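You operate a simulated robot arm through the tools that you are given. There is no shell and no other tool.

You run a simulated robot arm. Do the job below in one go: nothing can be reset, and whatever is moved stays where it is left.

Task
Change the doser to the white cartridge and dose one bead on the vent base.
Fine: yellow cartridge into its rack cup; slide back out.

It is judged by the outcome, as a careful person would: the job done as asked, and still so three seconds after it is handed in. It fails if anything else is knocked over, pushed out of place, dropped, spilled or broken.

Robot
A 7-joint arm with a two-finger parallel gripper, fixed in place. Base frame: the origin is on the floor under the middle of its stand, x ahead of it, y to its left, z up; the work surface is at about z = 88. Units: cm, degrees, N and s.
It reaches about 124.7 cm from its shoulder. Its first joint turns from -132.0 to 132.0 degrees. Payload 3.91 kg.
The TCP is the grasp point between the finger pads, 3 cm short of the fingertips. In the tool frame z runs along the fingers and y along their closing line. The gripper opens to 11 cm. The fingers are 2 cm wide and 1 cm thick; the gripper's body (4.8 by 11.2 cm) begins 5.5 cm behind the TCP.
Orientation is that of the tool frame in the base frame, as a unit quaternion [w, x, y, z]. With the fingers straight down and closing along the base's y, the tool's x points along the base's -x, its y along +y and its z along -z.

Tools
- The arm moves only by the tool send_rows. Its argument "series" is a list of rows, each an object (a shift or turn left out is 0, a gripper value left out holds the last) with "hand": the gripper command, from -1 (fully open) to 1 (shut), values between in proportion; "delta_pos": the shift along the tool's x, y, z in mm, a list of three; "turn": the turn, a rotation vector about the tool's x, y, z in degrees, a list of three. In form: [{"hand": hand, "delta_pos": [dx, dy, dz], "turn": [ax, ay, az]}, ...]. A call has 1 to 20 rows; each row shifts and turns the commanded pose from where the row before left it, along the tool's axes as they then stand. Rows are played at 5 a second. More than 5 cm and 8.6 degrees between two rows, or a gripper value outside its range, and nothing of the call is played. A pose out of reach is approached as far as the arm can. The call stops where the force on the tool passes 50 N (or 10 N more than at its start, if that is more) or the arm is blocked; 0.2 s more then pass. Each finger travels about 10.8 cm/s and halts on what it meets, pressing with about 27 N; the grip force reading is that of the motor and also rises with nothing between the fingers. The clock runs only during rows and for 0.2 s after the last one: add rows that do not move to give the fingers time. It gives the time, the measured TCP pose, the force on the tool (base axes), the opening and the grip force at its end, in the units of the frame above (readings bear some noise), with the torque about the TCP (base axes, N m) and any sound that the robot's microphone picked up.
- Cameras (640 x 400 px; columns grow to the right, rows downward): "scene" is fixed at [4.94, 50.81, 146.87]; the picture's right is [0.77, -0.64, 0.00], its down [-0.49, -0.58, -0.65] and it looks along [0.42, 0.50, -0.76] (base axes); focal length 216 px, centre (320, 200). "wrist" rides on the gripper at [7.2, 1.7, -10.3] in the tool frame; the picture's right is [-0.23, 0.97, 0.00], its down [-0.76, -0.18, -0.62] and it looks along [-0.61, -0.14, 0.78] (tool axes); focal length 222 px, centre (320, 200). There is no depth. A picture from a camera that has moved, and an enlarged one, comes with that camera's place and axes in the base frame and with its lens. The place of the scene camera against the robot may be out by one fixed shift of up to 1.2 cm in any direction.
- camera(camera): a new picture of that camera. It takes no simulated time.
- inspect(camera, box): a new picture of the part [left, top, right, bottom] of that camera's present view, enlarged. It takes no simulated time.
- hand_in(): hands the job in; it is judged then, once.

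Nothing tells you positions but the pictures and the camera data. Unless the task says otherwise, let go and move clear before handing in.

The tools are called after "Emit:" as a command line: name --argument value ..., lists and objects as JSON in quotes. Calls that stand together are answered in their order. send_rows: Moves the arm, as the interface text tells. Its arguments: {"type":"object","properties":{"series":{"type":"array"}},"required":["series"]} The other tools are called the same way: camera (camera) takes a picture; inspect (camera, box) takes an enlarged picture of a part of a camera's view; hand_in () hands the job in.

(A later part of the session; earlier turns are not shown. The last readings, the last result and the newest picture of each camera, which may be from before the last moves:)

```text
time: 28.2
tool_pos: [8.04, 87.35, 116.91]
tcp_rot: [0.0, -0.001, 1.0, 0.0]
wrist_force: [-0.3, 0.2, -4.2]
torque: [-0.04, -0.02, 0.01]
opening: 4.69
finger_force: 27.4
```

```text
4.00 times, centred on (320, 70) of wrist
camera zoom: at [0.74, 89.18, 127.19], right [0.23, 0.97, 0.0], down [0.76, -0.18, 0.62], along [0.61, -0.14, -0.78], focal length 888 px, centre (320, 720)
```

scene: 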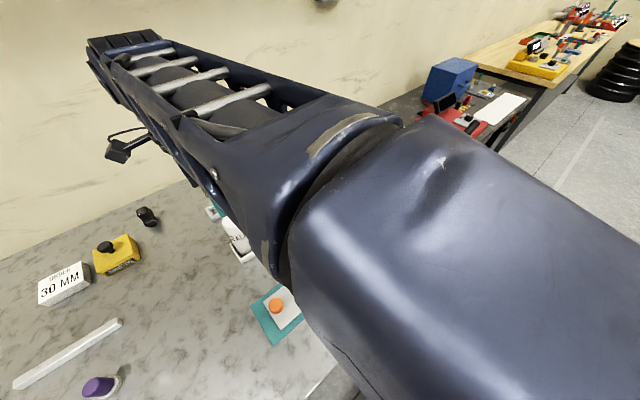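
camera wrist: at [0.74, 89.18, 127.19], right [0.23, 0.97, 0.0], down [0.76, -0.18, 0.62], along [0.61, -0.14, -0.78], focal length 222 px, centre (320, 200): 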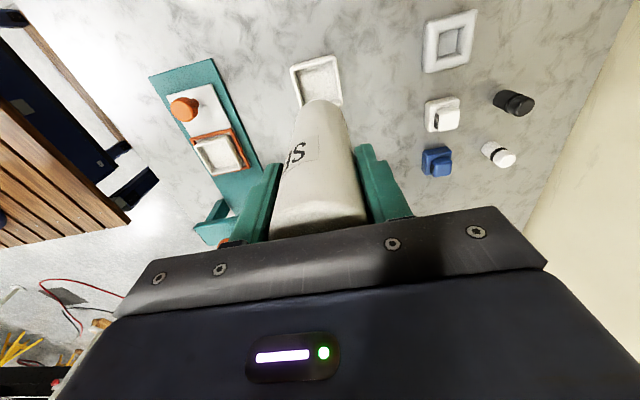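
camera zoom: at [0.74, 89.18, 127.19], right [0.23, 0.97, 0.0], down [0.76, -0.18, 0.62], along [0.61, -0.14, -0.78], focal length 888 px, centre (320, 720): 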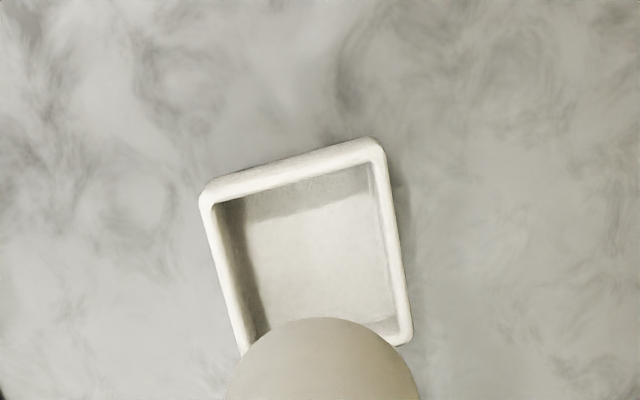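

I'm holding the white cartridge cleanly. I'll carry it over to the doser socket and stop slightly past it, so the wrist camera can see the empty socket.

Emit:
send_rows --series '[{"hand": 1, "delta_pos": [-20, -12, -5]}, {"delta_pos": [-30, -18.5, 0]}, {"delta_pos": [-30, -18.5, 0]}, {"delta_pos": [-30, -18.5, 0]}, {"delta_pos": [-30, -18.5, 0]}, {"delta_pos": [-30, -18.5, 0]}, {"delta_pos": [-30, -18.5, 0]}, {"delta_pos": [-30, -18.5, 0]}, {"delta_pos": [-30, -18.5, 0]}, {"delta_pos": [-30, -18.5, 0]}, {"delta_pos": [-25, -15, 0]}, {"delta_pos": [-15, -10, 0]}, {}, {}]'

Emit:
camera --camera "wrist"

Emit:
inspect --camera "wrist" --box '[280, 20, 360, 120]'

Emit:
camera --camera "scene"

```text
time: 31.2
tool_pos: [40.96, 66.82, 117.3]
tcp_rot: [0.0, 0.001, 1.0, 0.0]
wrist_force: [0.4, -0.4, -4.0]
torque: [0.02, -0.01, 0.0]
opening: 4.67
finger_force: 27.4
```

```text
taken
camera wrist: at [33.67, 68.72, 127.55], right [0.23, 0.97, 0.0], down [0.76, -0.18, 0.62], along [0.61, -0.14, -0.78], focal length 222 px, centre (320, 200)
```

wrist: 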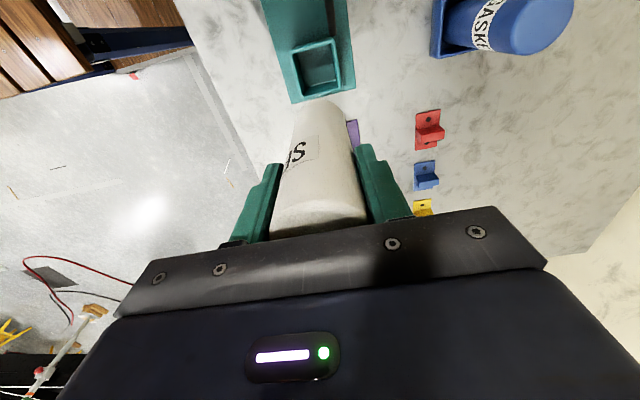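

```text
4.00 times, centred on (320, 70) of wrist
camera zoom: at [33.67, 68.72, 127.55], right [0.23, 0.97, 0.0], down [0.76, -0.18, 0.62], along [0.61, -0.14, -0.78], focal length 888 px, centre (320, 720)
```

zoom: 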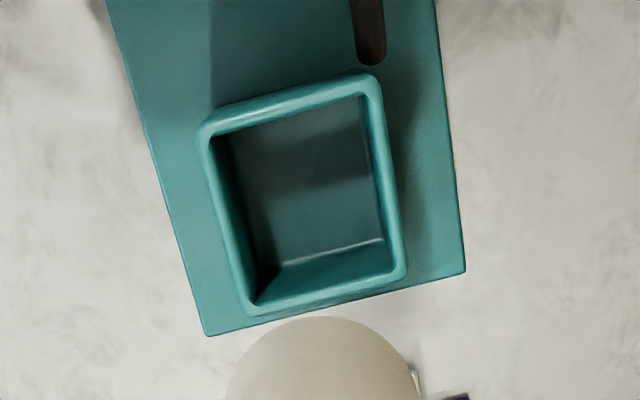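

```text
taken
```

scene: 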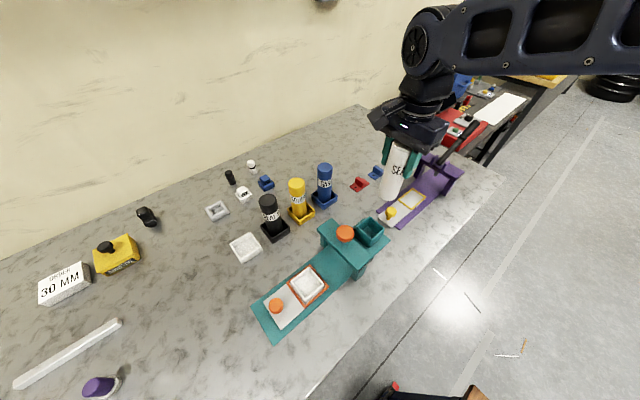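

The empty socket's centre is at about (38.63, 67.1). The white cartridge sits about 2 mm further +x in the grip than the yellow one did. I'll offset for that and lower to just above the socket rim.

Emit:
send_rows --series '[{"hand": 1, "delta_pos": [13, 0.3, 0]}, {"delta_pos": [12.5, 0, 0]}, {"delta_pos": [0, 0, 20]}, {"delta_pos": [0, 0, 30]}, {"delta_pos": [0, 0, 30]}, {"delta_pos": [0, 0, 25]}, {"delta_pos": [0, 0, 15]}, {}, {}]'

Emit:
camera --camera "wrist"

Emit:
inspect --camera "wrist" --box '[260, 30, 380, 150]'

Emit:
inspect --camera "scene" --box '[330, 150, 430, 250]'

```text
time: 33.2
tool_pos: [38.37, 67.01, 105.31]
tcp_rot: [0.0, 0.0, 1.0, 0.0]
wrist_force: [-1.1, -1.0, -3.8]
torque: [-0.01, -0.01, 0.01]
opening: 4.66
finger_force: 26.9
```

```text
taken
camera wrist: at [31.11, 68.77, 115.7], right [0.23, 0.97, 0.0], down [0.76, -0.18, 0.62], along [0.61, -0.14, -0.78], focal length 222 px, centre (320, 200)
```

wrist: 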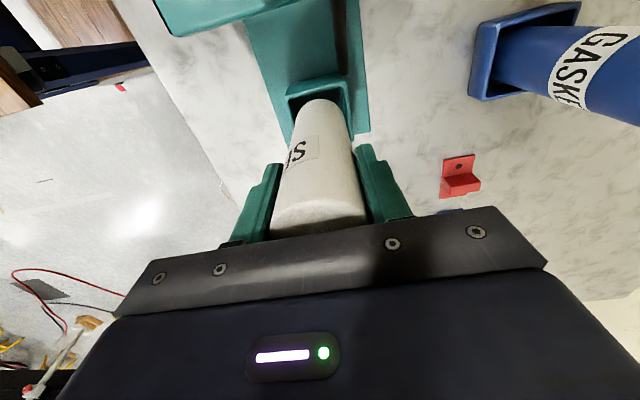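

```text
3.33 times, centred on (320, 90) of wrist
camera zoom: at [31.11, 68.77, 115.7], right [0.23, 0.97, 0.0], down [0.76, -0.18, 0.62], along [0.61, -0.14, -0.78], focal length 740 px, centre (320, 567)
```

zoom: 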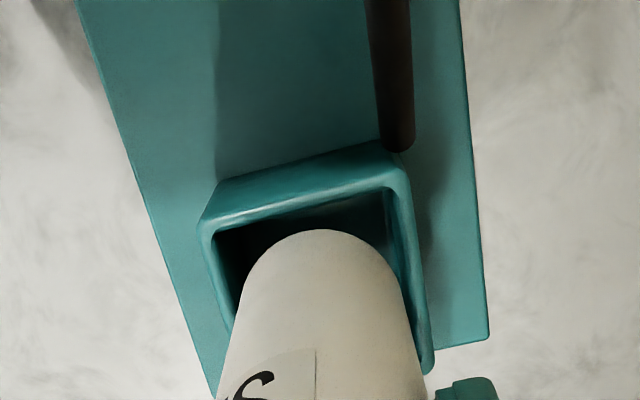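

```text
4.00 times, centred on (380, 200) of scene
camera zoom: at [4.94, 50.81, 146.87], right [0.77, -0.64, 0.0], down [-0.49, -0.58, -0.65], along [0.42, 0.5, -0.76], focal length 865 px, centre (80, 200)
```

zoom: 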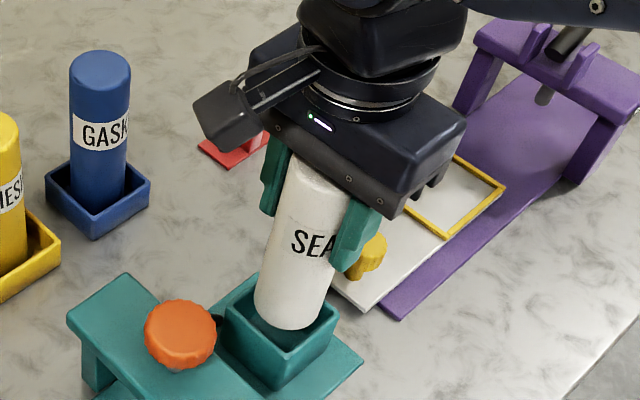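

The white cartridge is lined up with the socket, with even gaps all round at the rim. I'll lower gently and check the force.

Emit:
send_rows --series '[{"hand": 1, "delta_pos": [0, 0, 6]}, {"delta_pos": [0, 0, 5]}, {"delta_pos": [0, 0, 5]}, {"delta_pos": [0, 0, 5]}, {}]'

Emit:
inspect --camera "wrist" --box '[260, 30, 380, 150]'

Emit:
inspect --camera "scene" --box '[330, 150, 430, 250]'

```text
time: 34.4
tool_pos: [38.38, 66.86, 103.23]
tcp_rot: [0.0, -0.001, 1.0, 0.0]
wrist_force: [-0.2, -0.6, -3.8]
torque: [-0.01, 0.01, -0.03]
opening: 4.66
finger_force: 27.0
```

```text
3.33 times, centred on (320, 90) of wrist
camera zoom: at [31.14, 68.72, 113.61], right [0.23, 0.97, 0.0], down [0.76, -0.18, 0.62], along [0.61, -0.14, -0.78], focal length 740 px, centre (320, 567)
```

zoom: 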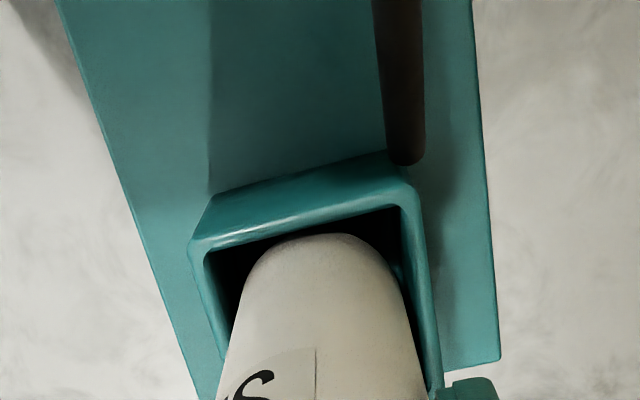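

```text
4.00 times, centred on (380, 200) of scene
camera zoom: at [4.94, 50.81, 146.87], right [0.77, -0.64, 0.0], down [-0.49, -0.58, -0.65], along [0.42, 0.5, -0.76], focal length 865 px, centre (80, 200)
```

zoom: 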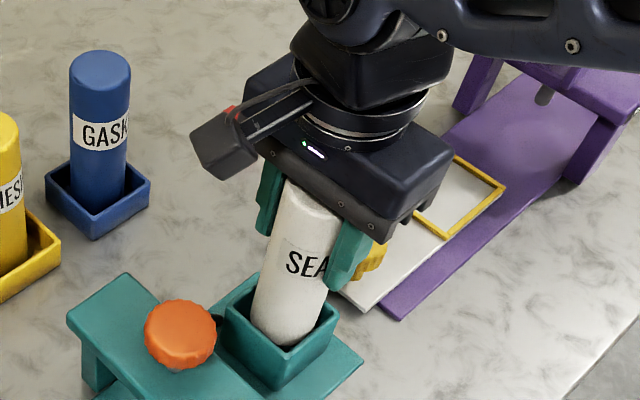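

The white cartridge has entered the socket with no contact. Continuing down.

Emit:
send_rows --series '[{"hand": 1, "delta_pos": [0, 0, 6]}, {"delta_pos": [0, 0, 6]}, {"delta_pos": [0, 0, 6]}, {"delta_pos": [0, 0, 5]}, {"delta_pos": [0, 0, 4]}, {}]'

Emit:
inspect --camera "wrist" --box '[260, 30, 380, 150]'

```text
time: 35.8
tool_pos: [38.29, 66.73, 100.51]
tcp_rot: [0.0, 0.001, 1.0, 0.0]
wrist_force: [0.1, -0.7, -4.5]
torque: [0.0, 0.0, 0.0]
opening: 4.66
finger_force: 27.1
```

```text
3.33 times, centred on (320, 90) of wrist
camera zoom: at [31.12, 68.67, 110.95], right [0.23, 0.97, 0.0], down [0.76, -0.18, 0.62], along [0.61, -0.14, -0.78], focal length 740 px, centre (320, 567)
```

zoom: 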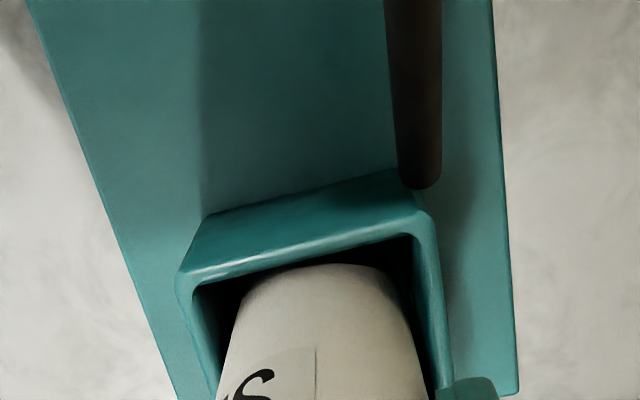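

Emit:
send_rows --series '[{"hand": 1, "delta_pos": [0, 0, 3]}, {"delta_pos": [0, 0, 2.5]}, {"delta_pos": [0, 0, 2]}, {}]'

```text
time: 36.8
tool_pos: [38.4, 66.81, 99.89]
tcp_rot: [0.0, 0.0, 1.0, 0.001]
wrist_force: [-1.7, 2.7, 17.7]
torque: [0.01, -0.03, 0.04]
opening: 4.7
finger_force: 26.9
```

The cartridge is on the socket floor, at the same height the yellow one was. I'll ease off, release and look.

Emit:
send_rows --series '[{"hand": 1, "delta_pos": [0, 0, -1.5]}, {"hand": 1}, {"hand": 0.4}, {"hand": -0.2}, {"hand": -1}, {"hand": -1}, {"hand": -1}]'

Emit:
inspect --camera "wrist" --box '[200, 40, 440, 240]'

Emit:
inspect --camera "scene" --box '[330, 150, 430, 250]'

```text
time: 38.4
tool_pos: [38.42, 66.85, 100.03]
tcp_rot: [0.0, 0.0, 1.0, 0.001]
wrist_force: [0.4, 0.5, 0.2]
torque: [0.01, 0.01, 0.0]
opening: 11.0
finger_force: 0.0
```

```text
2.00 times, centred on (320, 140) of wrist
camera zoom: at [31.11, 68.66, 110.42], right [0.23, 0.97, 0.0], down [0.76, -0.18, 0.62], along [0.61, -0.14, -0.78], focal length 444 px, centre (320, 320)
```

zoom: 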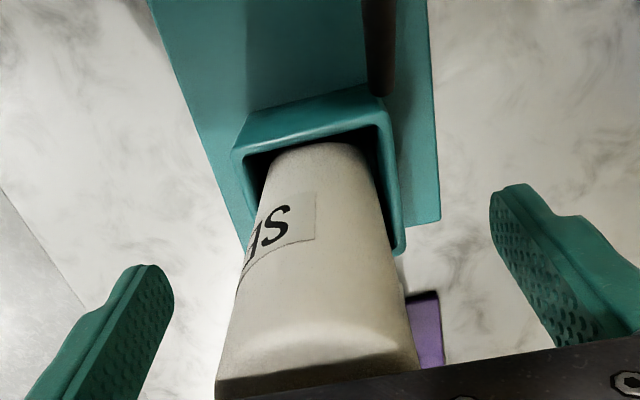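

```text
4.00 times, centred on (380, 200) of scene
camera zoom: at [4.94, 50.81, 146.87], right [0.77, -0.64, 0.0], down [-0.49, -0.58, -0.65], along [0.42, 0.5, -0.76], focal length 865 px, centre (80, 200)
```

zoom: 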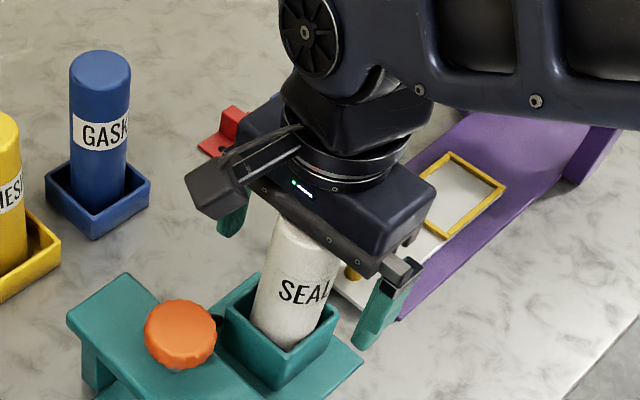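

The white cartridge stands seated in the doser. I'll rise and move back above the slide to see the bridge, button and knob clearly.

Emit:
send_rows --series '[{"hand": -1, "delta_pos": [0, 0, -20]}, {"delta_pos": [0, 0, -35]}, {"delta_pos": [0, 0, -35]}, {"delta_pos": [0, 0, -35]}, {"delta_pos": [0, 0, -30]}, {"delta_pos": [35, 1, 0]}, {"delta_pos": [35, 0, 0]}, {"delta_pos": [35, 0, 0]}, {"delta_pos": [35, 0, 0]}, {"delta_pos": [30, 0, 0]}, {}, {}]'

Emit:
camera --camera "wrist"

Emit:
camera --camera "scene"

```text
time: 41.0
tool_pos: [21.36, 66.93, 115.5]
tcp_rot: [0.0, 0.001, 1.0, 0.0]
wrist_force: [0.6, 0.0, 0.2]
torque: [0.03, 0.01, -0.01]
opening: 11.0
finger_force: 0.0
```

```text
taken
camera wrist: at [14.19, 68.79, 125.8], right [0.23, 0.97, 0.0], down [0.76, -0.18, 0.62], along [0.61, -0.14, -0.78], focal length 222 px, centre (320, 200)
```

wrist: 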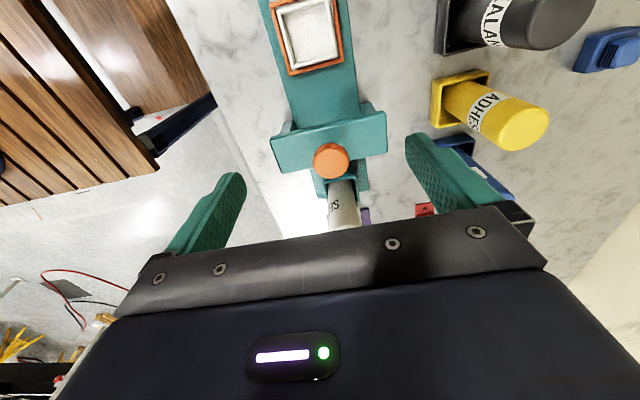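

```text
taken
```

scene: 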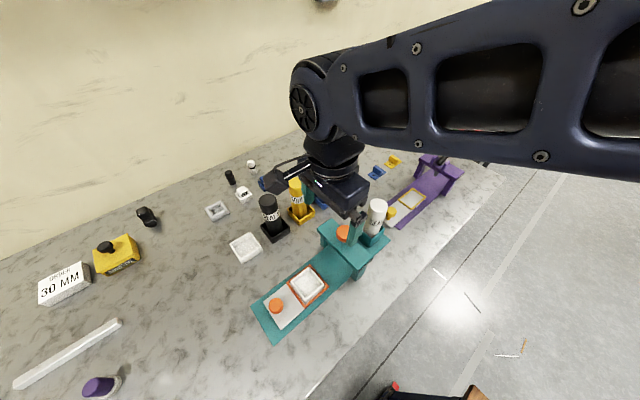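

I can see the bridge and button, with the button near (27.4, 67) and its top around z 101. I'll continue back over the slide knob.

Emit:
send_rows --series '[{"hand": -1, "delta_pos": [35, 1, 0]}, {"delta_pos": [35, 0, 0]}, {"delta_pos": [35, 0, 0]}, {"delta_pos": [20, 0, 0]}, {}, {}]'

Emit:
camera --camera "wrist"

Emit:
inspect --camera "wrist" --box '[240, 20, 400, 220]'

```text
time: 42.4
tool_pos: [9.02, 67.14, 115.46]
tcp_rot: [0.0, 0.001, 1.0, 0.0]
wrist_force: [-0.4, 0.3, -1.3]
torque: [0.01, 0.0, 0.02]
opening: 11.0
finger_force: 0.1
```

```text
taken
camera wrist: at [1.62, 68.89, 125.86], right [0.23, 0.97, 0.0], down [0.76, -0.18, 0.62], along [0.61, -0.14, -0.78], focal length 222 px, centre (320, 200)
```

wrist: 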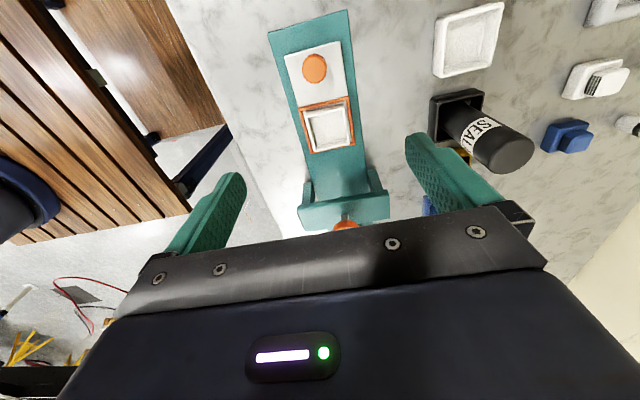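

```text
2.00 times, centred on (320, 120) of wrist
camera zoom: at [1.62, 68.89, 125.86], right [0.23, 0.97, 0.0], down [0.76, -0.18, 0.62], along [0.61, -0.14, -0.78], focal length 444 px, centre (320, 360)
```

zoom: 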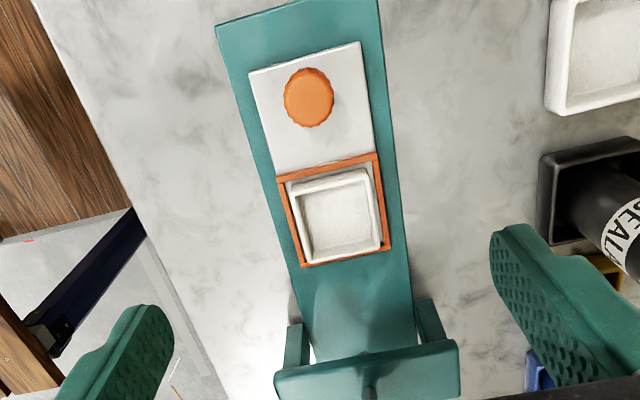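

The knob cap is centred near (5.75, 67.15), about 3.1 cm across, with its top around z 94. The tray sits squarely inside its nest. I'll go down over the knob and check before gripping.

Emit:
send_rows --series '[{"hand": -1, "delta_pos": [16, 0, 10]}, {"delta_pos": [16, 0, 15]}, {"delta_pos": [0, 0, 30]}, {"delta_pos": [0, 0, 30]}, {"delta_pos": [0, 0, 30]}, {"delta_pos": [0, 0, 25]}, {}, {}]'

Emit:
camera --camera "wrist"

Emit:
camera --camera "scene"

```text
time: 44.2
tool_pos: [5.48, 67.11, 101.44]
tcp_rot: [0.0, 0.001, 1.0, 0.0]
wrist_force: [-0.1, -0.7, 0.0]
torque: [0.04, 0.0, -0.02]
opening: 11.0
finger_force: 0.0
```

```text
taken
camera wrist: at [-1.83, 68.98, 111.93], right [0.23, 0.97, 0.0], down [0.76, -0.18, 0.62], along [0.61, -0.14, -0.78], focal length 222 px, centre (320, 200)
```

wrist: 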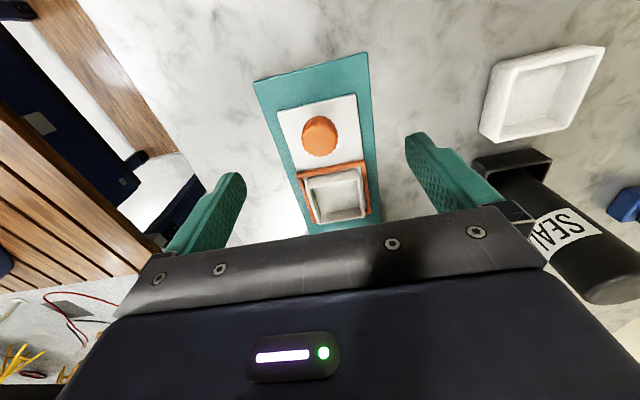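

```text
taken
```

scene: 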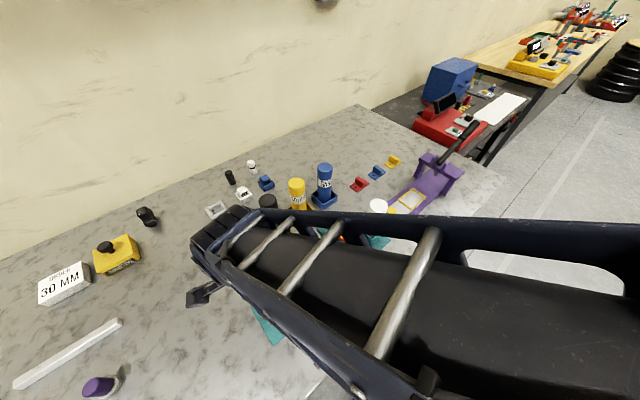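

Emit:
inspect --camera "wrist" --box '[240, 40, 400, 240]'

```text
2.00 times, centred on (320, 140) of wrist
camera zoom: at [-1.83, 68.98, 111.93], right [0.23, 0.97, 0.0], down [0.76, -0.18, 0.62], along [0.61, -0.14, -0.78], focal length 444 px, centre (320, 320)
```

zoom: 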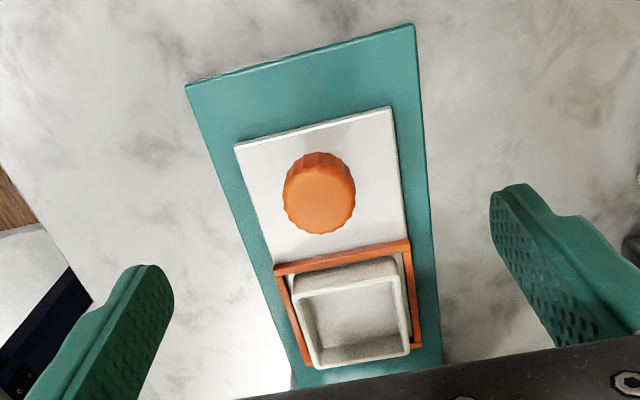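

The knob's top face is at about (5.7, 67.2, 94.2). I'll descend so the fingertips stay just above the slide plate, then grip it.

Emit:
send_rows --series '[{"hand": -1, "delta_pos": [-2.4, 0, 20]}, {"delta_pos": [0, 0, 20]}, {"delta_pos": [0, 0, 20]}, {"delta_pos": [0, 0, 14]}, {}, {"hand": 0}, {"hand": 0.6}, {"hand": 1}, {"hand": 1}, {"hand": 1}, {"hand": 1}]'

Emit:
camera --camera "wrist"

```text
time: 46.6
tool_pos: [5.83, 67.1, 94.02]
tcp_rot: [0.001, 0.001, 1.0, 0.0]
wrist_force: [0.0, 14.0, -2.1]
torque: [-0.13, 0.13, 0.04]
opening: 3.17
finger_force: 45.0
```

```text
taken
camera wrist: at [-1.46, 68.81, 104.41], right [0.23, 0.97, 0.0], down [0.76, -0.18, 0.62], along [0.61, -0.14, -0.78], focal length 222 px, centre (320, 200)
```

wrist: 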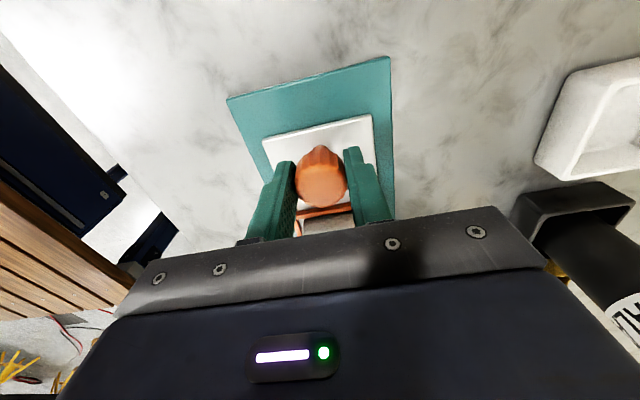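

I have the knob, with a small sideways load of 14 N in y because the grip is slightly off centre. I'll shift +1 mm in y to relieve it.

Emit:
send_rows --series '[{"hand": 1, "delta_pos": [0, 1, 0]}, {}]'

```text
time: 47.2
tool_pos: [5.83, 67.12, 94.12]
tcp_rot: [0.0, 0.0, 1.0, -0.001]
wrist_force: [-3.1, 3.0, -4.3]
torque: [0.35, 0.49, 0.15]
opening: 3.2
finger_force: 44.9
```

The side load is relieved. Now I'll push the slide inward (+x) carefully.

Emit:
send_rows --series '[{"hand": 1, "delta_pos": [-4, 0, 0]}, {"delta_pos": [-6, 0, 0]}, {"delta_pos": [-8, 0, 0]}, {"delta_pos": [-10, 0, 0]}, {}]'

Emit:
camera --camera "wrist"

```text
time: 48.4
tool_pos: [8.76, 67.04, 94.07]
tcp_rot: [0.0, 0.001, 1.0, 0.0]
wrist_force: [0.8, -22.2, -12.1]
torque: [0.36, -0.08, -0.4]
opening: 3.16
finger_force: 44.8
```

```text
taken
camera wrist: at [1.49, 68.85, 104.41], right [0.23, 0.97, 0.0], down [0.76, -0.18, 0.62], along [0.61, -0.14, -0.78], focal length 222 px, centre (320, 200)
```

wrist: 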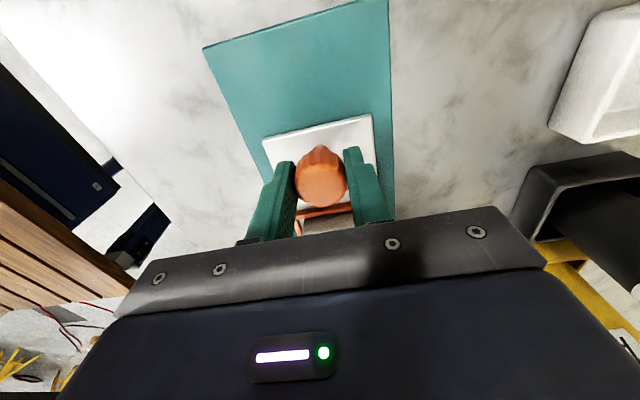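

The slide moves, but some sideways force has built up. I'll correct by −1.5 mm in y and recheck.

Emit:
send_rows --series '[{"hand": 1, "delta_pos": [0, -1.5, 0]}, {}]'

```text
time: 49.0
tool_pos: [8.78, 66.96, 94.0]
tcp_rot: [0.0, 0.001, 1.0, 0.0]
wrist_force: [1.2, -15.4, -14.7]
torque: [0.4, -1.0, -0.02]
opening: 3.18
finger_force: 44.5
```

Emit:
send_rows --series '[{"hand": 1, "delta_pos": [-8, -0.5, 0.3]}, {"delta_pos": [-10, -0.5, 0.3]}, {"delta_pos": [-10, -0.3, 0.2]}, {}]'

Emit:
camera --camera "wrist"

Emit:
camera --camera "scene"

```text
time: 50.0
tool_pos: [11.65, 67.09, 93.91]
tcp_rot: [0.0, 0.001, 1.0, 0.002]
wrist_force: [1.1, 0.2, 17.0]
torque: [-0.55, 0.62, -0.07]
opening: 3.16
finger_force: 44.9
```

```text
taken
camera wrist: at [4.43, 68.77, 104.43], right [0.23, 0.97, 0.0], down [0.76, -0.18, 0.62], along [0.61, -0.14, -0.78], focal length 222 px, centre (320, 200)
```

wrist: 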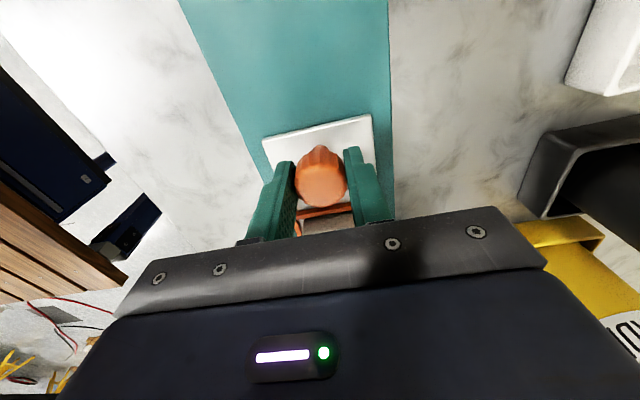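

```text
taken
```

scene: 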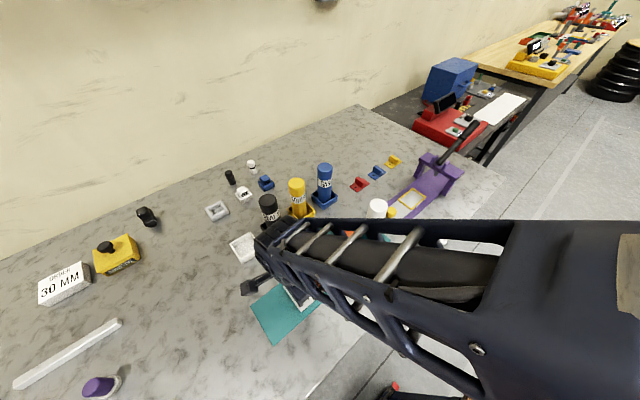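

The slide has travelled 5.9 cm smoothly. I'll take out the slight downward press and keep going.

Emit:
send_rows --series '[{"hand": 1, "delta_pos": [-6, -0.1, -0.5]}, {"delta_pos": [-10, -0.1, 0]}, {"delta_pos": [-10, -0.1, 0]}, {"delta_pos": [-8, -0.1, 0]}, {}]'

Emit:
camera --camera "wrist"

Emit:
camera --camera "scene"

```text
time: 51.2
tool_pos: [15.02, 66.92, 94.03]
tcp_rot: [0.0, 0.001, 1.0, 0.001]
wrist_force: [1.5, 44.7, 11.2]
torque: [0.26, 0.28, -0.09]
opening: 3.16
finger_force: 45.2
```

```text
taken
camera wrist: at [7.79, 68.78, 104.42], right [0.23, 0.97, 0.0], down [0.76, -0.18, 0.62], along [0.61, -0.14, -0.78], focal length 222 px, centre (320, 200)
```

wrist: 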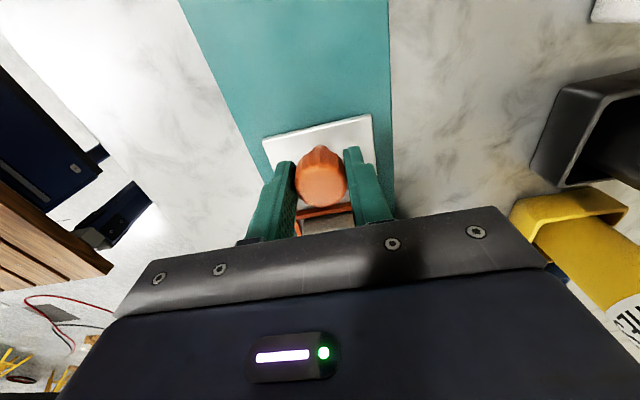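

```text
taken
```

scene: 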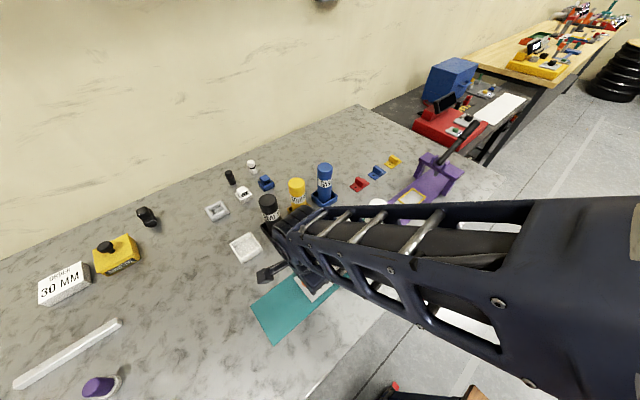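

The sideways force has built up again, to +45 N in y. I'll relieve it before pushing further.

Emit:
send_rows --series '[{"hand": 1, "delta_pos": [0, 1.2, 0]}, {"delta_pos": [0, 1, 0]}, {}]'

```text
time: 52.0
tool_pos: [14.98, 67.08, 94.19]
tcp_rot: [-0.001, 0.0, 1.0, -0.001]
wrist_force: [1.4, 4.6, 26.9]
torque: [0.43, -0.26, 0.03]
opening: 3.18
finger_force: 44.9
```

Emit:
send_rows --series '[{"hand": 1, "delta_pos": [0, 0, -0.8]}, {"delta_pos": [-6, 0, 0]}, {"delta_pos": [-8, 0, 0]}, {}]'

```text
time: 53.0
tool_pos: [16.29, 67.06, 94.13]
tcp_rot: [0.0, 0.0, 1.0, -0.001]
wrist_force: [1.2, -6.7, -0.1]
torque: [0.47, 0.62, -0.26]
opening: 3.16
finger_force: 45.0
```

The forces are low again and the slide has travelled 10.6 cm. I'll continue in smaller steps towards the end stop.

Emit:
send_rows --series '[{"hand": 1, "delta_pos": [-6, 0, 0]}, {"delta_pos": [-6, 0, 0]}, {}]'

Emit:
camera --camera "scene"

Emit:
camera --camera "wrist"

```text
time: 53.8
tool_pos: [17.53, 67.13, 94.05]
tcp_rot: [0.001, 0.001, 1.0, -0.002]
wrist_force: [1.0, -34.4, -11.5]
torque: [0.14, 0.37, 0.03]
opening: 3.16
finger_force: 45.4
```

```text
taken
```

scene: 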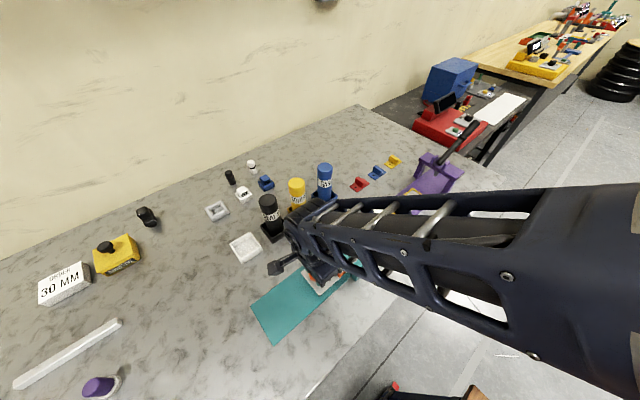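

```text
taken
camera wrist: at [10.23, 68.86, 104.4], right [0.23, 0.97, 0.0], down [0.76, -0.18, 0.62], along [0.61, -0.15, -0.78], focal length 222 px, centre (320, 200)
```

wrist: 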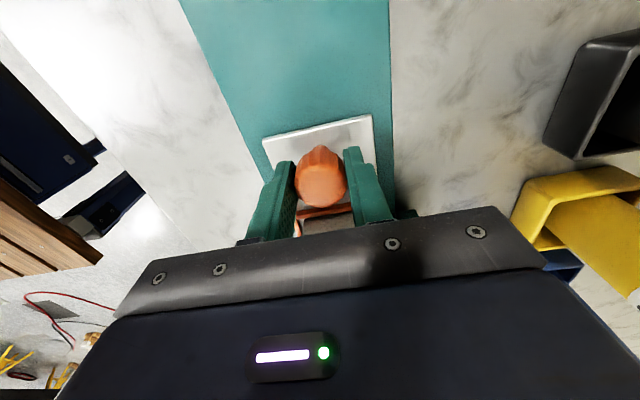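

Traveled 11.8 cm and the slide is still moving. I'll relieve the side load again, then continue.

Emit:
send_rows --series '[{"hand": 1, "delta_pos": [0, -1.2, -0.3]}, {"delta_pos": [-4, 0, 0]}, {"delta_pos": [-4, 0, 0]}, {}]'

```text
time: 54.8
tool_pos: [17.99, 66.92, 94.33]
tcp_rot: [-0.001, -0.001, 1.0, 0.001]
wrist_force: [-26.5, -13.7, -6.7]
torque: [-1.21, 0.59, -0.04]
opening: 3.19
finger_force: 45.0
```

An x reaction of −26 N at x≈18.0 suggests the end stop. I'll make one more small push to confirm it's a hard stop.

Emit:
send_rows --series '[{"hand": 1, "delta_pos": [-1.5, 0, 0]}, {}]'

Emit:
camera --camera "wrist"

```text
time: 55.4
tool_pos: [18.45, 66.88, 94.29]
tcp_rot: [0.0, 0.0, 1.0, 0.001]
wrist_force: [-27.7, -23.1, 6.5]
torque: [-0.5, 0.51, -0.04]
opening: 3.18
finger_force: 45.0
```

```text
taken
camera wrist: at [11.11, 68.8, 104.71], right [0.23, 0.97, 0.0], down [0.76, -0.18, 0.62], along [0.61, -0.14, -0.78], focal length 222 px, centre (320, 200)
```

wrist: 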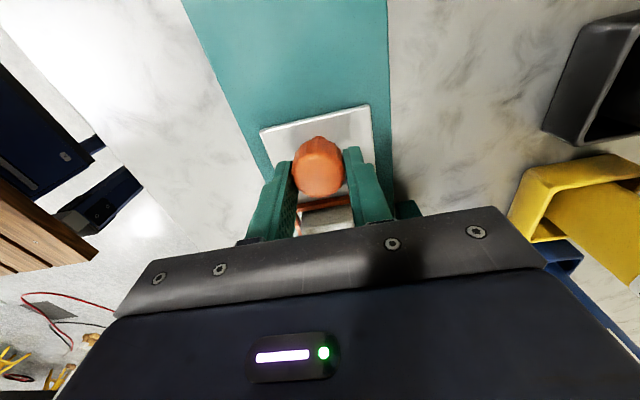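

The fingers slipped slightly on the knob while the slide stayed put, so it's at its hard stop. I'll release and rise, then look at where the nest sits under the bridge.

Emit:
send_rows --series '[{"hand": 0.4}, {"hand": 0}, {"hand": -0.6}, {"hand": -1}, {"hand": -1}, {"delta_pos": [0, 0, -15]}, {"delta_pos": [0, 0, -30]}, {"delta_pos": [0, 0, -30]}, {"delta_pos": [0, 0, -30]}, {"delta_pos": [0, 0, -30]}, {"delta_pos": [0, 0, -30]}, {"delta_pos": [0, 0, -30]}, {}, {}]'

Emit:
camera --camera "wrist"

Emit:
camera --camera "scene"

```text
time: 58.4
tool_pos: [18.55, 66.93, 113.41]
tcp_rot: [-0.001, 0.0, 1.0, 0.0]
wrist_force: [0.3, -0.2, 0.5]
torque: [0.02, 0.02, 0.03]
opening: 10.97
finger_force: 0.0
```

```text
taken
camera wrist: at [11.34, 68.72, 123.94], right [0.23, 0.97, 0.0], down [0.76, -0.18, 0.62], along [0.61, -0.14, -0.78], focal length 222 px, centre (320, 200)
```

wrist: 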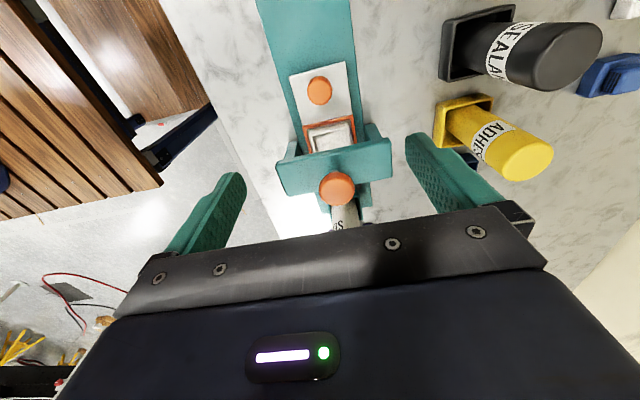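

```text
taken
```

scene: 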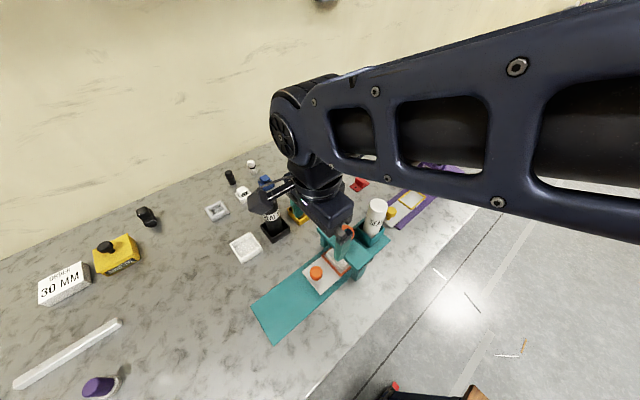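

Emit:
inspect --camera "wrist" --box '[260, 50, 410, 230]'

Emit:
inspect --camera "wrist" --box '[290, 100, 380, 215]'

```text
2.22 times, centred on (335, 140) of wrist
camera zoom: at [11.34, 68.72, 123.94], right [0.23, 0.97, 0.0], down [0.76, -0.18, 0.62], along [0.61, -0.14, -0.78], focal length 494 px, centre (287, 333)
```

zoom: 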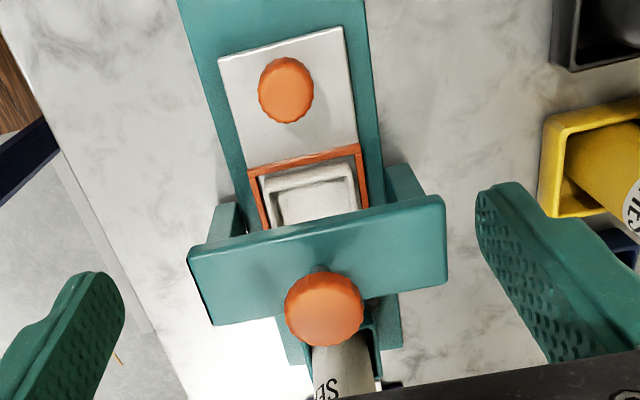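

```text
3.48 times, centred on (335, 158) of wrist
camera zoom: at [11.34, 68.72, 123.94], right [0.23, 0.97, 0.0], down [0.76, -0.18, 0.62], along [0.61, -0.14, -0.78], focal length 773 px, centre (268, 348)
```

zoom: 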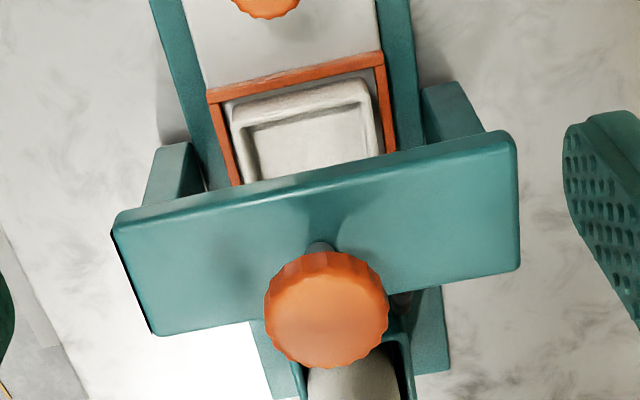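

The nest now sits under the bridge with the tray inside it. The mushroom button is at about (27.4, 67.1) with its top at z≈101.4. I'll close the fingers and hover above it.

Emit:
send_rows --series '[{"hand": 0, "delta_pos": [-15, 0.4, 0]}, {"hand": 1, "delta_pos": [-25, 0.4, 0]}, {"hand": 1, "delta_pos": [-25, 0.5, 0]}, {"delta_pos": [-22.5, 0.5, 0]}, {"delta_pos": [0, 0, 25]}, {"delta_pos": [0, 0, 25]}, {}, {}]'

Emit:
camera --camera "wrist"

Emit:
inspect --camera "scene" --box '[280, 160, 420, 290]'

```text
time: 60.2
tool_pos: [27.14, 67.32, 108.79]
tcp_rot: [0.0, 0.0, 1.0, 0.0]
wrist_force: [0.3, -0.2, 0.3]
torque: [-0.01, 0.0, 0.01]
opening: 0.0
finger_force: 27.2
```

```text
taken
camera wrist: at [19.87, 69.13, 119.1], right [0.23, 0.97, 0.0], down [0.76, -0.18, 0.62], along [0.61, -0.14, -0.78], focal length 222 px, centre (320, 200)
```

wrist: 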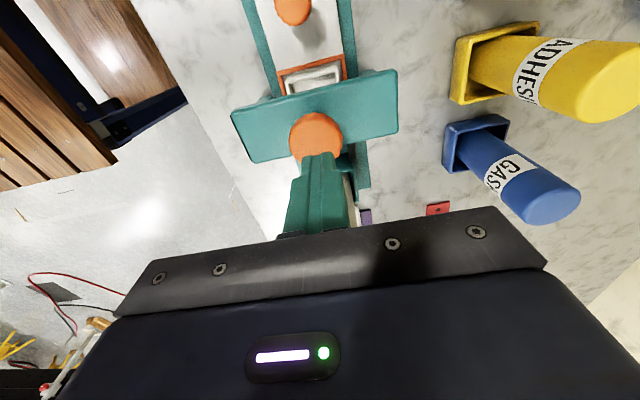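

```text
3.08 times, centred on (350, 225) of scene
camera zoom: at [4.94, 50.81, 146.87], right [0.77, -0.64, 0.0], down [-0.49, -0.58, -0.65], along [0.42, 0.5, -0.76], focal length 666 px, centre (228, 123)
```

zoom: 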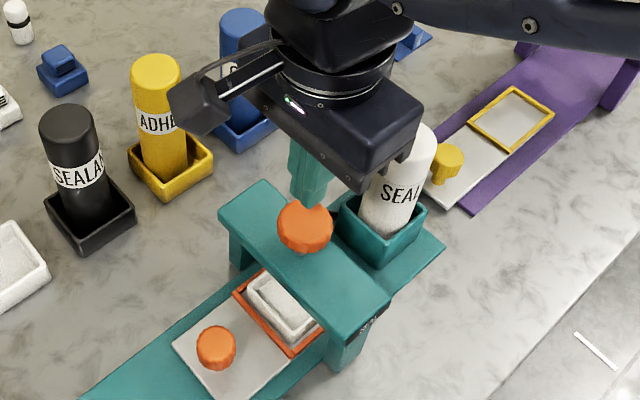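

The button centre is at about (27.05, 67.0), so I'll shift 3 mm in y and lower to just above it.

Emit:
send_rows --series '[{"hand": 1, "delta_pos": [0, -3, 10]}, {"delta_pos": [0, 0, 12]}, {"delta_pos": [0, 0, 10]}, {}, {}]'

Emit:
camera --camera "wrist"

Emit:
inspect --camera "scene" --box '[310, 190, 390, 270]'

```text
time: 61.4
tool_pos: [27.28, 66.97, 105.47]
tcp_rot: [0.0, 0.0, 1.0, 0.0]
wrist_force: [-0.3, 0.4, 0.8]
torque: [0.0, 0.05, 0.01]
opening: 0.04
finger_force: 27.7
```

```text
taken
camera wrist: at [19.98, 68.78, 115.91], right [0.23, 0.97, 0.0], down [0.76, -0.18, 0.62], along [0.61, -0.14, -0.78], focal length 222 px, centre (320, 200)
```

wrist: 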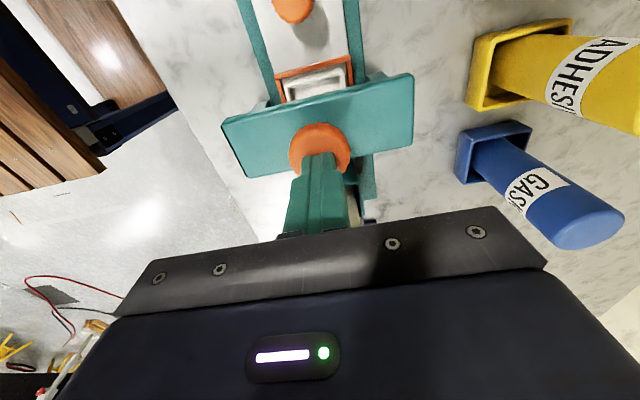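

```text
5.00 times, centred on (350, 230) of scene
camera zoom: at [4.94, 50.81, 146.87], right [0.77, -0.64, 0.0], down [-0.49, -0.58, -0.65], along [0.42, 0.5, -0.76], focal length 1082 px, centre (170, 50)
```

zoom: 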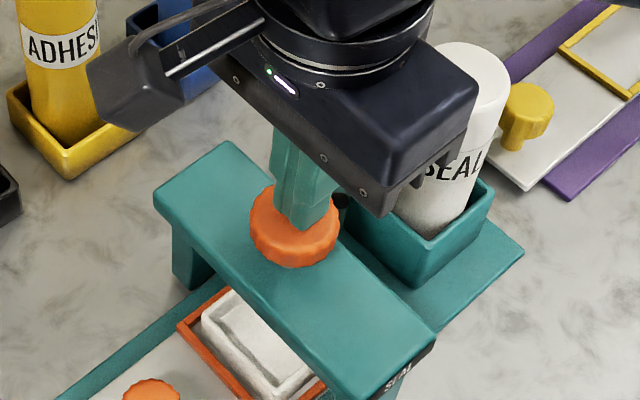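

The tip is about 1 cm above the button and centred. I'll start the single press, in small downward steps and without lifting in between.

Emit:
send_rows --series '[{"hand": 1, "delta_pos": [0, 0, 4]}, {"delta_pos": [0, 0, 3]}, {"delta_pos": [0, 0, 2]}]'

```text
time: 62.2
tool_pos: [27.21, 66.86, 104.72]
tcp_rot: [0.0, 0.0, 1.0, -0.001]
wrist_force: [-1.6, -0.2, 1.6]
torque: [0.01, 0.06, 0.0]
opening: 0.0
finger_force: 27.5
```

Emit:
send_rows --series '[{"hand": 1, "delta_pos": [0, 0, 2]}, {"delta_pos": [0, 0, 2]}]'

```text
time: 62.8
tool_pos: [27.25, 66.81, 104.13]
tcp_rot: [0.0, 0.0, 1.0, 0.0]
wrist_force: [0.3, 1.3, 2.6]
torque: [0.06, -0.01, -0.02]
opening: 0.0
finger_force: 27.6
heard: click
```

A click sounded, so the button has been actuated once. I'll lift straight off now and not press again.

Emit:
send_rows --series '[{"hand": 1, "delta_pos": [0, 0, -15]}, {"delta_pos": [0, 0, -30]}, {"delta_pos": [0, 0, -35]}, {"delta_pos": [0, 0, -20]}, {}]'

Emit:
camera --camera "wrist"

Emit:
inspect --camera "scene" --box '[280, 190, 400, 310]'

```text
time: 64.0
tool_pos: [27.12, 67.05, 114.25]
tcp_rot: [0.001, 0.0, 1.0, -0.001]
wrist_force: [0.4, 1.4, -0.3]
torque: [0.01, 0.02, 0.01]
opening: 0.0
finger_force: 27.0
```

```text
taken
camera wrist: at [19.71, 68.87, 124.57], right [0.23, 0.97, 0.0], down [0.76, -0.18, 0.62], along [0.61, -0.14, -0.78], focal length 222 px, centre (320, 200)
```

wrist: 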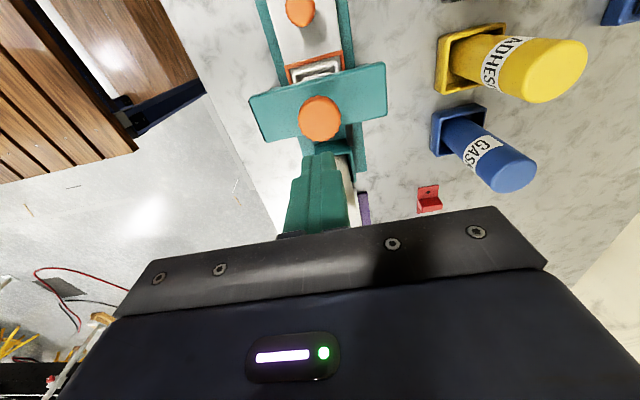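

```text
3.33 times, centred on (340, 250) of scene
camera zoom: at [4.94, 50.81, 146.87], right [0.77, -0.64, 0.0], down [-0.49, -0.58, -0.65], along [0.42, 0.5, -0.76], focal length 721 px, centre (253, 33)
```

zoom: 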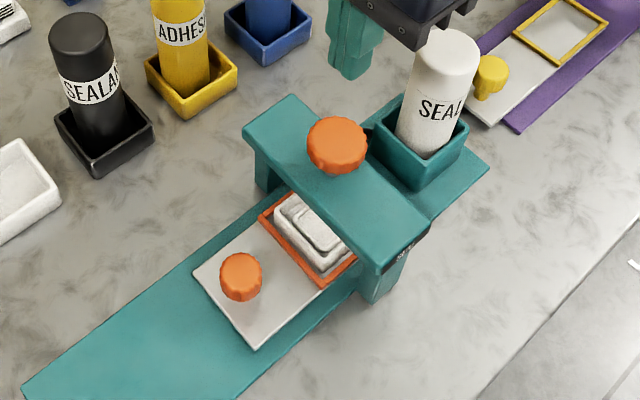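

Emit:
inspect --camera "scene" --box '[310, 235, 360, 285]'

Emit:
inspect --camera "wrist" --box '[270, 30, 370, 140]'

```text
8.00 times, centred on (335, 260) of scene
camera zoom: at [4.94, 50.81, 146.87], right [0.77, -0.64, 0.0], down [-0.49, -0.58, -0.65], along [0.42, 0.5, -0.76], focal length 1730 px, centre (200, -280)
```

zoom: 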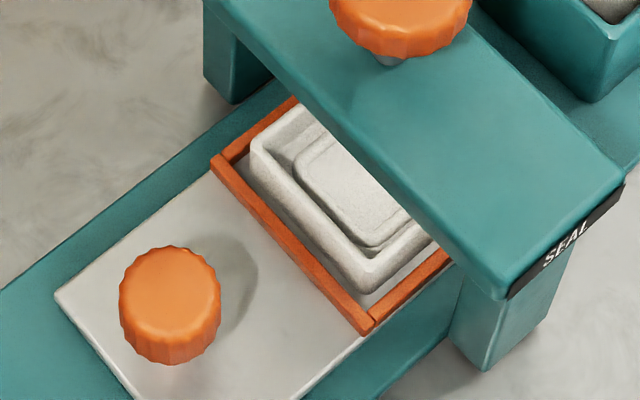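

```text
3.64 times, centred on (320, 85) of wrist
camera zoom: at [19.71, 68.87, 124.57], right [0.23, 0.97, 0.0], down [0.76, -0.18, 0.62], along [0.61, -0.14, -0.78], focal length 808 px, centre (320, 618)
```

zoom: 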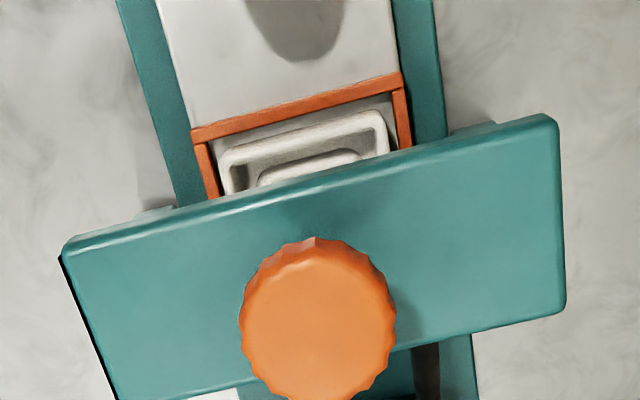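

A single white bead is visible in the tray. Next I'll go back to the slide knob, now near (17.8, 67.2), and pull the slide out.

Emit:
send_rows --series '[{"hand": 0, "delta_pos": [25, 0.4, 0]}, {"hand": -1, "delta_pos": [30, 0.4, 0]}, {"hand": -1, "delta_pos": [25, 0.4, 0]}, {"delta_pos": [12.5, 0, 0]}, {"delta_pos": [0, 0, 30]}, {"delta_pos": [0, 0, 35]}, {"delta_pos": [0, 0, 35]}, {"delta_pos": [0, 0, 25]}, {}, {}]'

Emit:
camera --camera "wrist"

Emit:
inspect --camera "wrist" --box '[240, 40, 400, 240]'

```text
time: 66.2
tool_pos: [17.73, 67.15, 101.81]
tcp_rot: [0.001, 0.0, 1.0, 0.0]
wrist_force: [0.4, -0.4, -0.7]
torque: [0.01, -0.01, -0.02]
opening: 11.0
finger_force: 0.1
```

```text
taken
camera wrist: at [10.53, 68.9, 112.15], right [0.23, 0.97, 0.0], down [0.76, -0.18, 0.62], along [0.61, -0.14, -0.78], focal length 222 px, centre (320, 200)
```

wrist: 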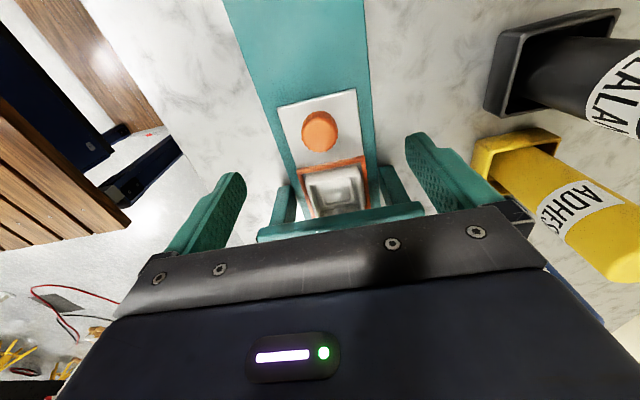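

```text
2.00 times, centred on (320, 140) of wrist
camera zoom: at [10.53, 68.9, 112.15], right [0.23, 0.97, 0.0], down [0.76, -0.18, 0.62], along [0.61, -0.14, -0.78], focal length 444 px, centre (320, 320)
```

zoom: 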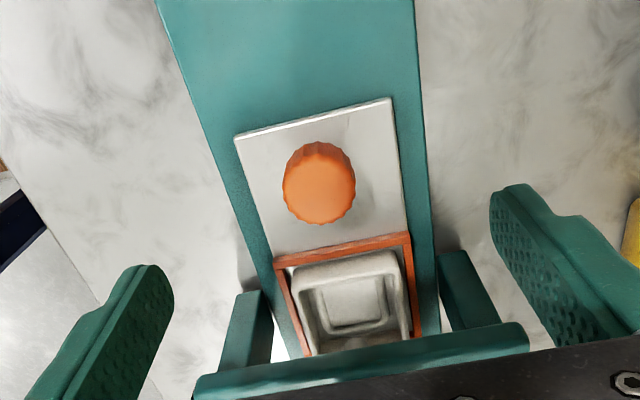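

The knob is at (17.75, 67.16), directly below the gripper. I'll descend and grip it again.

Emit:
send_rows --series '[{"hand": -1, "delta_pos": [0.5, 0.8, 20]}, {"delta_pos": [0, 0, 20]}, {"delta_pos": [0, 0, 20]}, {"delta_pos": [0, 0, 17]}, {}, {"hand": 0}, {"hand": 0.4}, {"hand": 1}, {"hand": 1}, {"hand": 1}]'

```text
time: 68.4
tool_pos: [17.89, 67.04, 93.85]
tcp_rot: [0.0, 0.0, 1.0, -0.001]
wrist_force: [-0.8, -24.5, -0.3]
torque: [-0.03, -0.33, -0.08]
opening: 3.17
finger_force: 45.3
```

Emit:
send_rows --series '[{"hand": 1, "delta_pos": [0, -1.5, 0]}, {}]'

```text
time: 69.0
tool_pos: [17.93, 67.13, 93.95]
tcp_rot: [0.001, 0.002, 1.0, 0.001]
wrist_force: [1.5, -4.2, -7.6]
torque: [-0.15, -0.3, -0.24]
opening: 3.17
finger_force: 45.2
```

The load is low, so I'll pull the slide outward (−x) in short strokes and watch the force.

Emit:
send_rows --series '[{"hand": 1, "delta_pos": [4, 0, 0]}, {"delta_pos": [8, 0, 0]}, {"delta_pos": [10, 0, 0]}, {"delta_pos": [8, 0, 0]}, {}]'

```text
time: 70.2
tool_pos: [14.93, 66.98, 93.94]
tcp_rot: [0.0, 0.001, 1.0, 0.0]
wrist_force: [-1.0, 26.9, -24.2]
torque: [-0.2, 0.09, 0.09]
opening: 3.2
finger_force: 45.1
```

Emit:
send_rows --series '[{"hand": 1, "delta_pos": [0, 1.2, 0.7]}, {"delta_pos": [6, 0, 0]}, {"delta_pos": [10, 0, 0]}, {"delta_pos": [10, 0, 0]}, {}]'

```text
time: 71.4
tool_pos: [12.42, 66.95, 93.83]
tcp_rot: [0.0, -0.001, 1.0, 0.0]
wrist_force: [-0.9, 9.6, -11.5]
torque: [0.39, -0.97, 0.12]
opening: 3.19
finger_force: 44.8
```

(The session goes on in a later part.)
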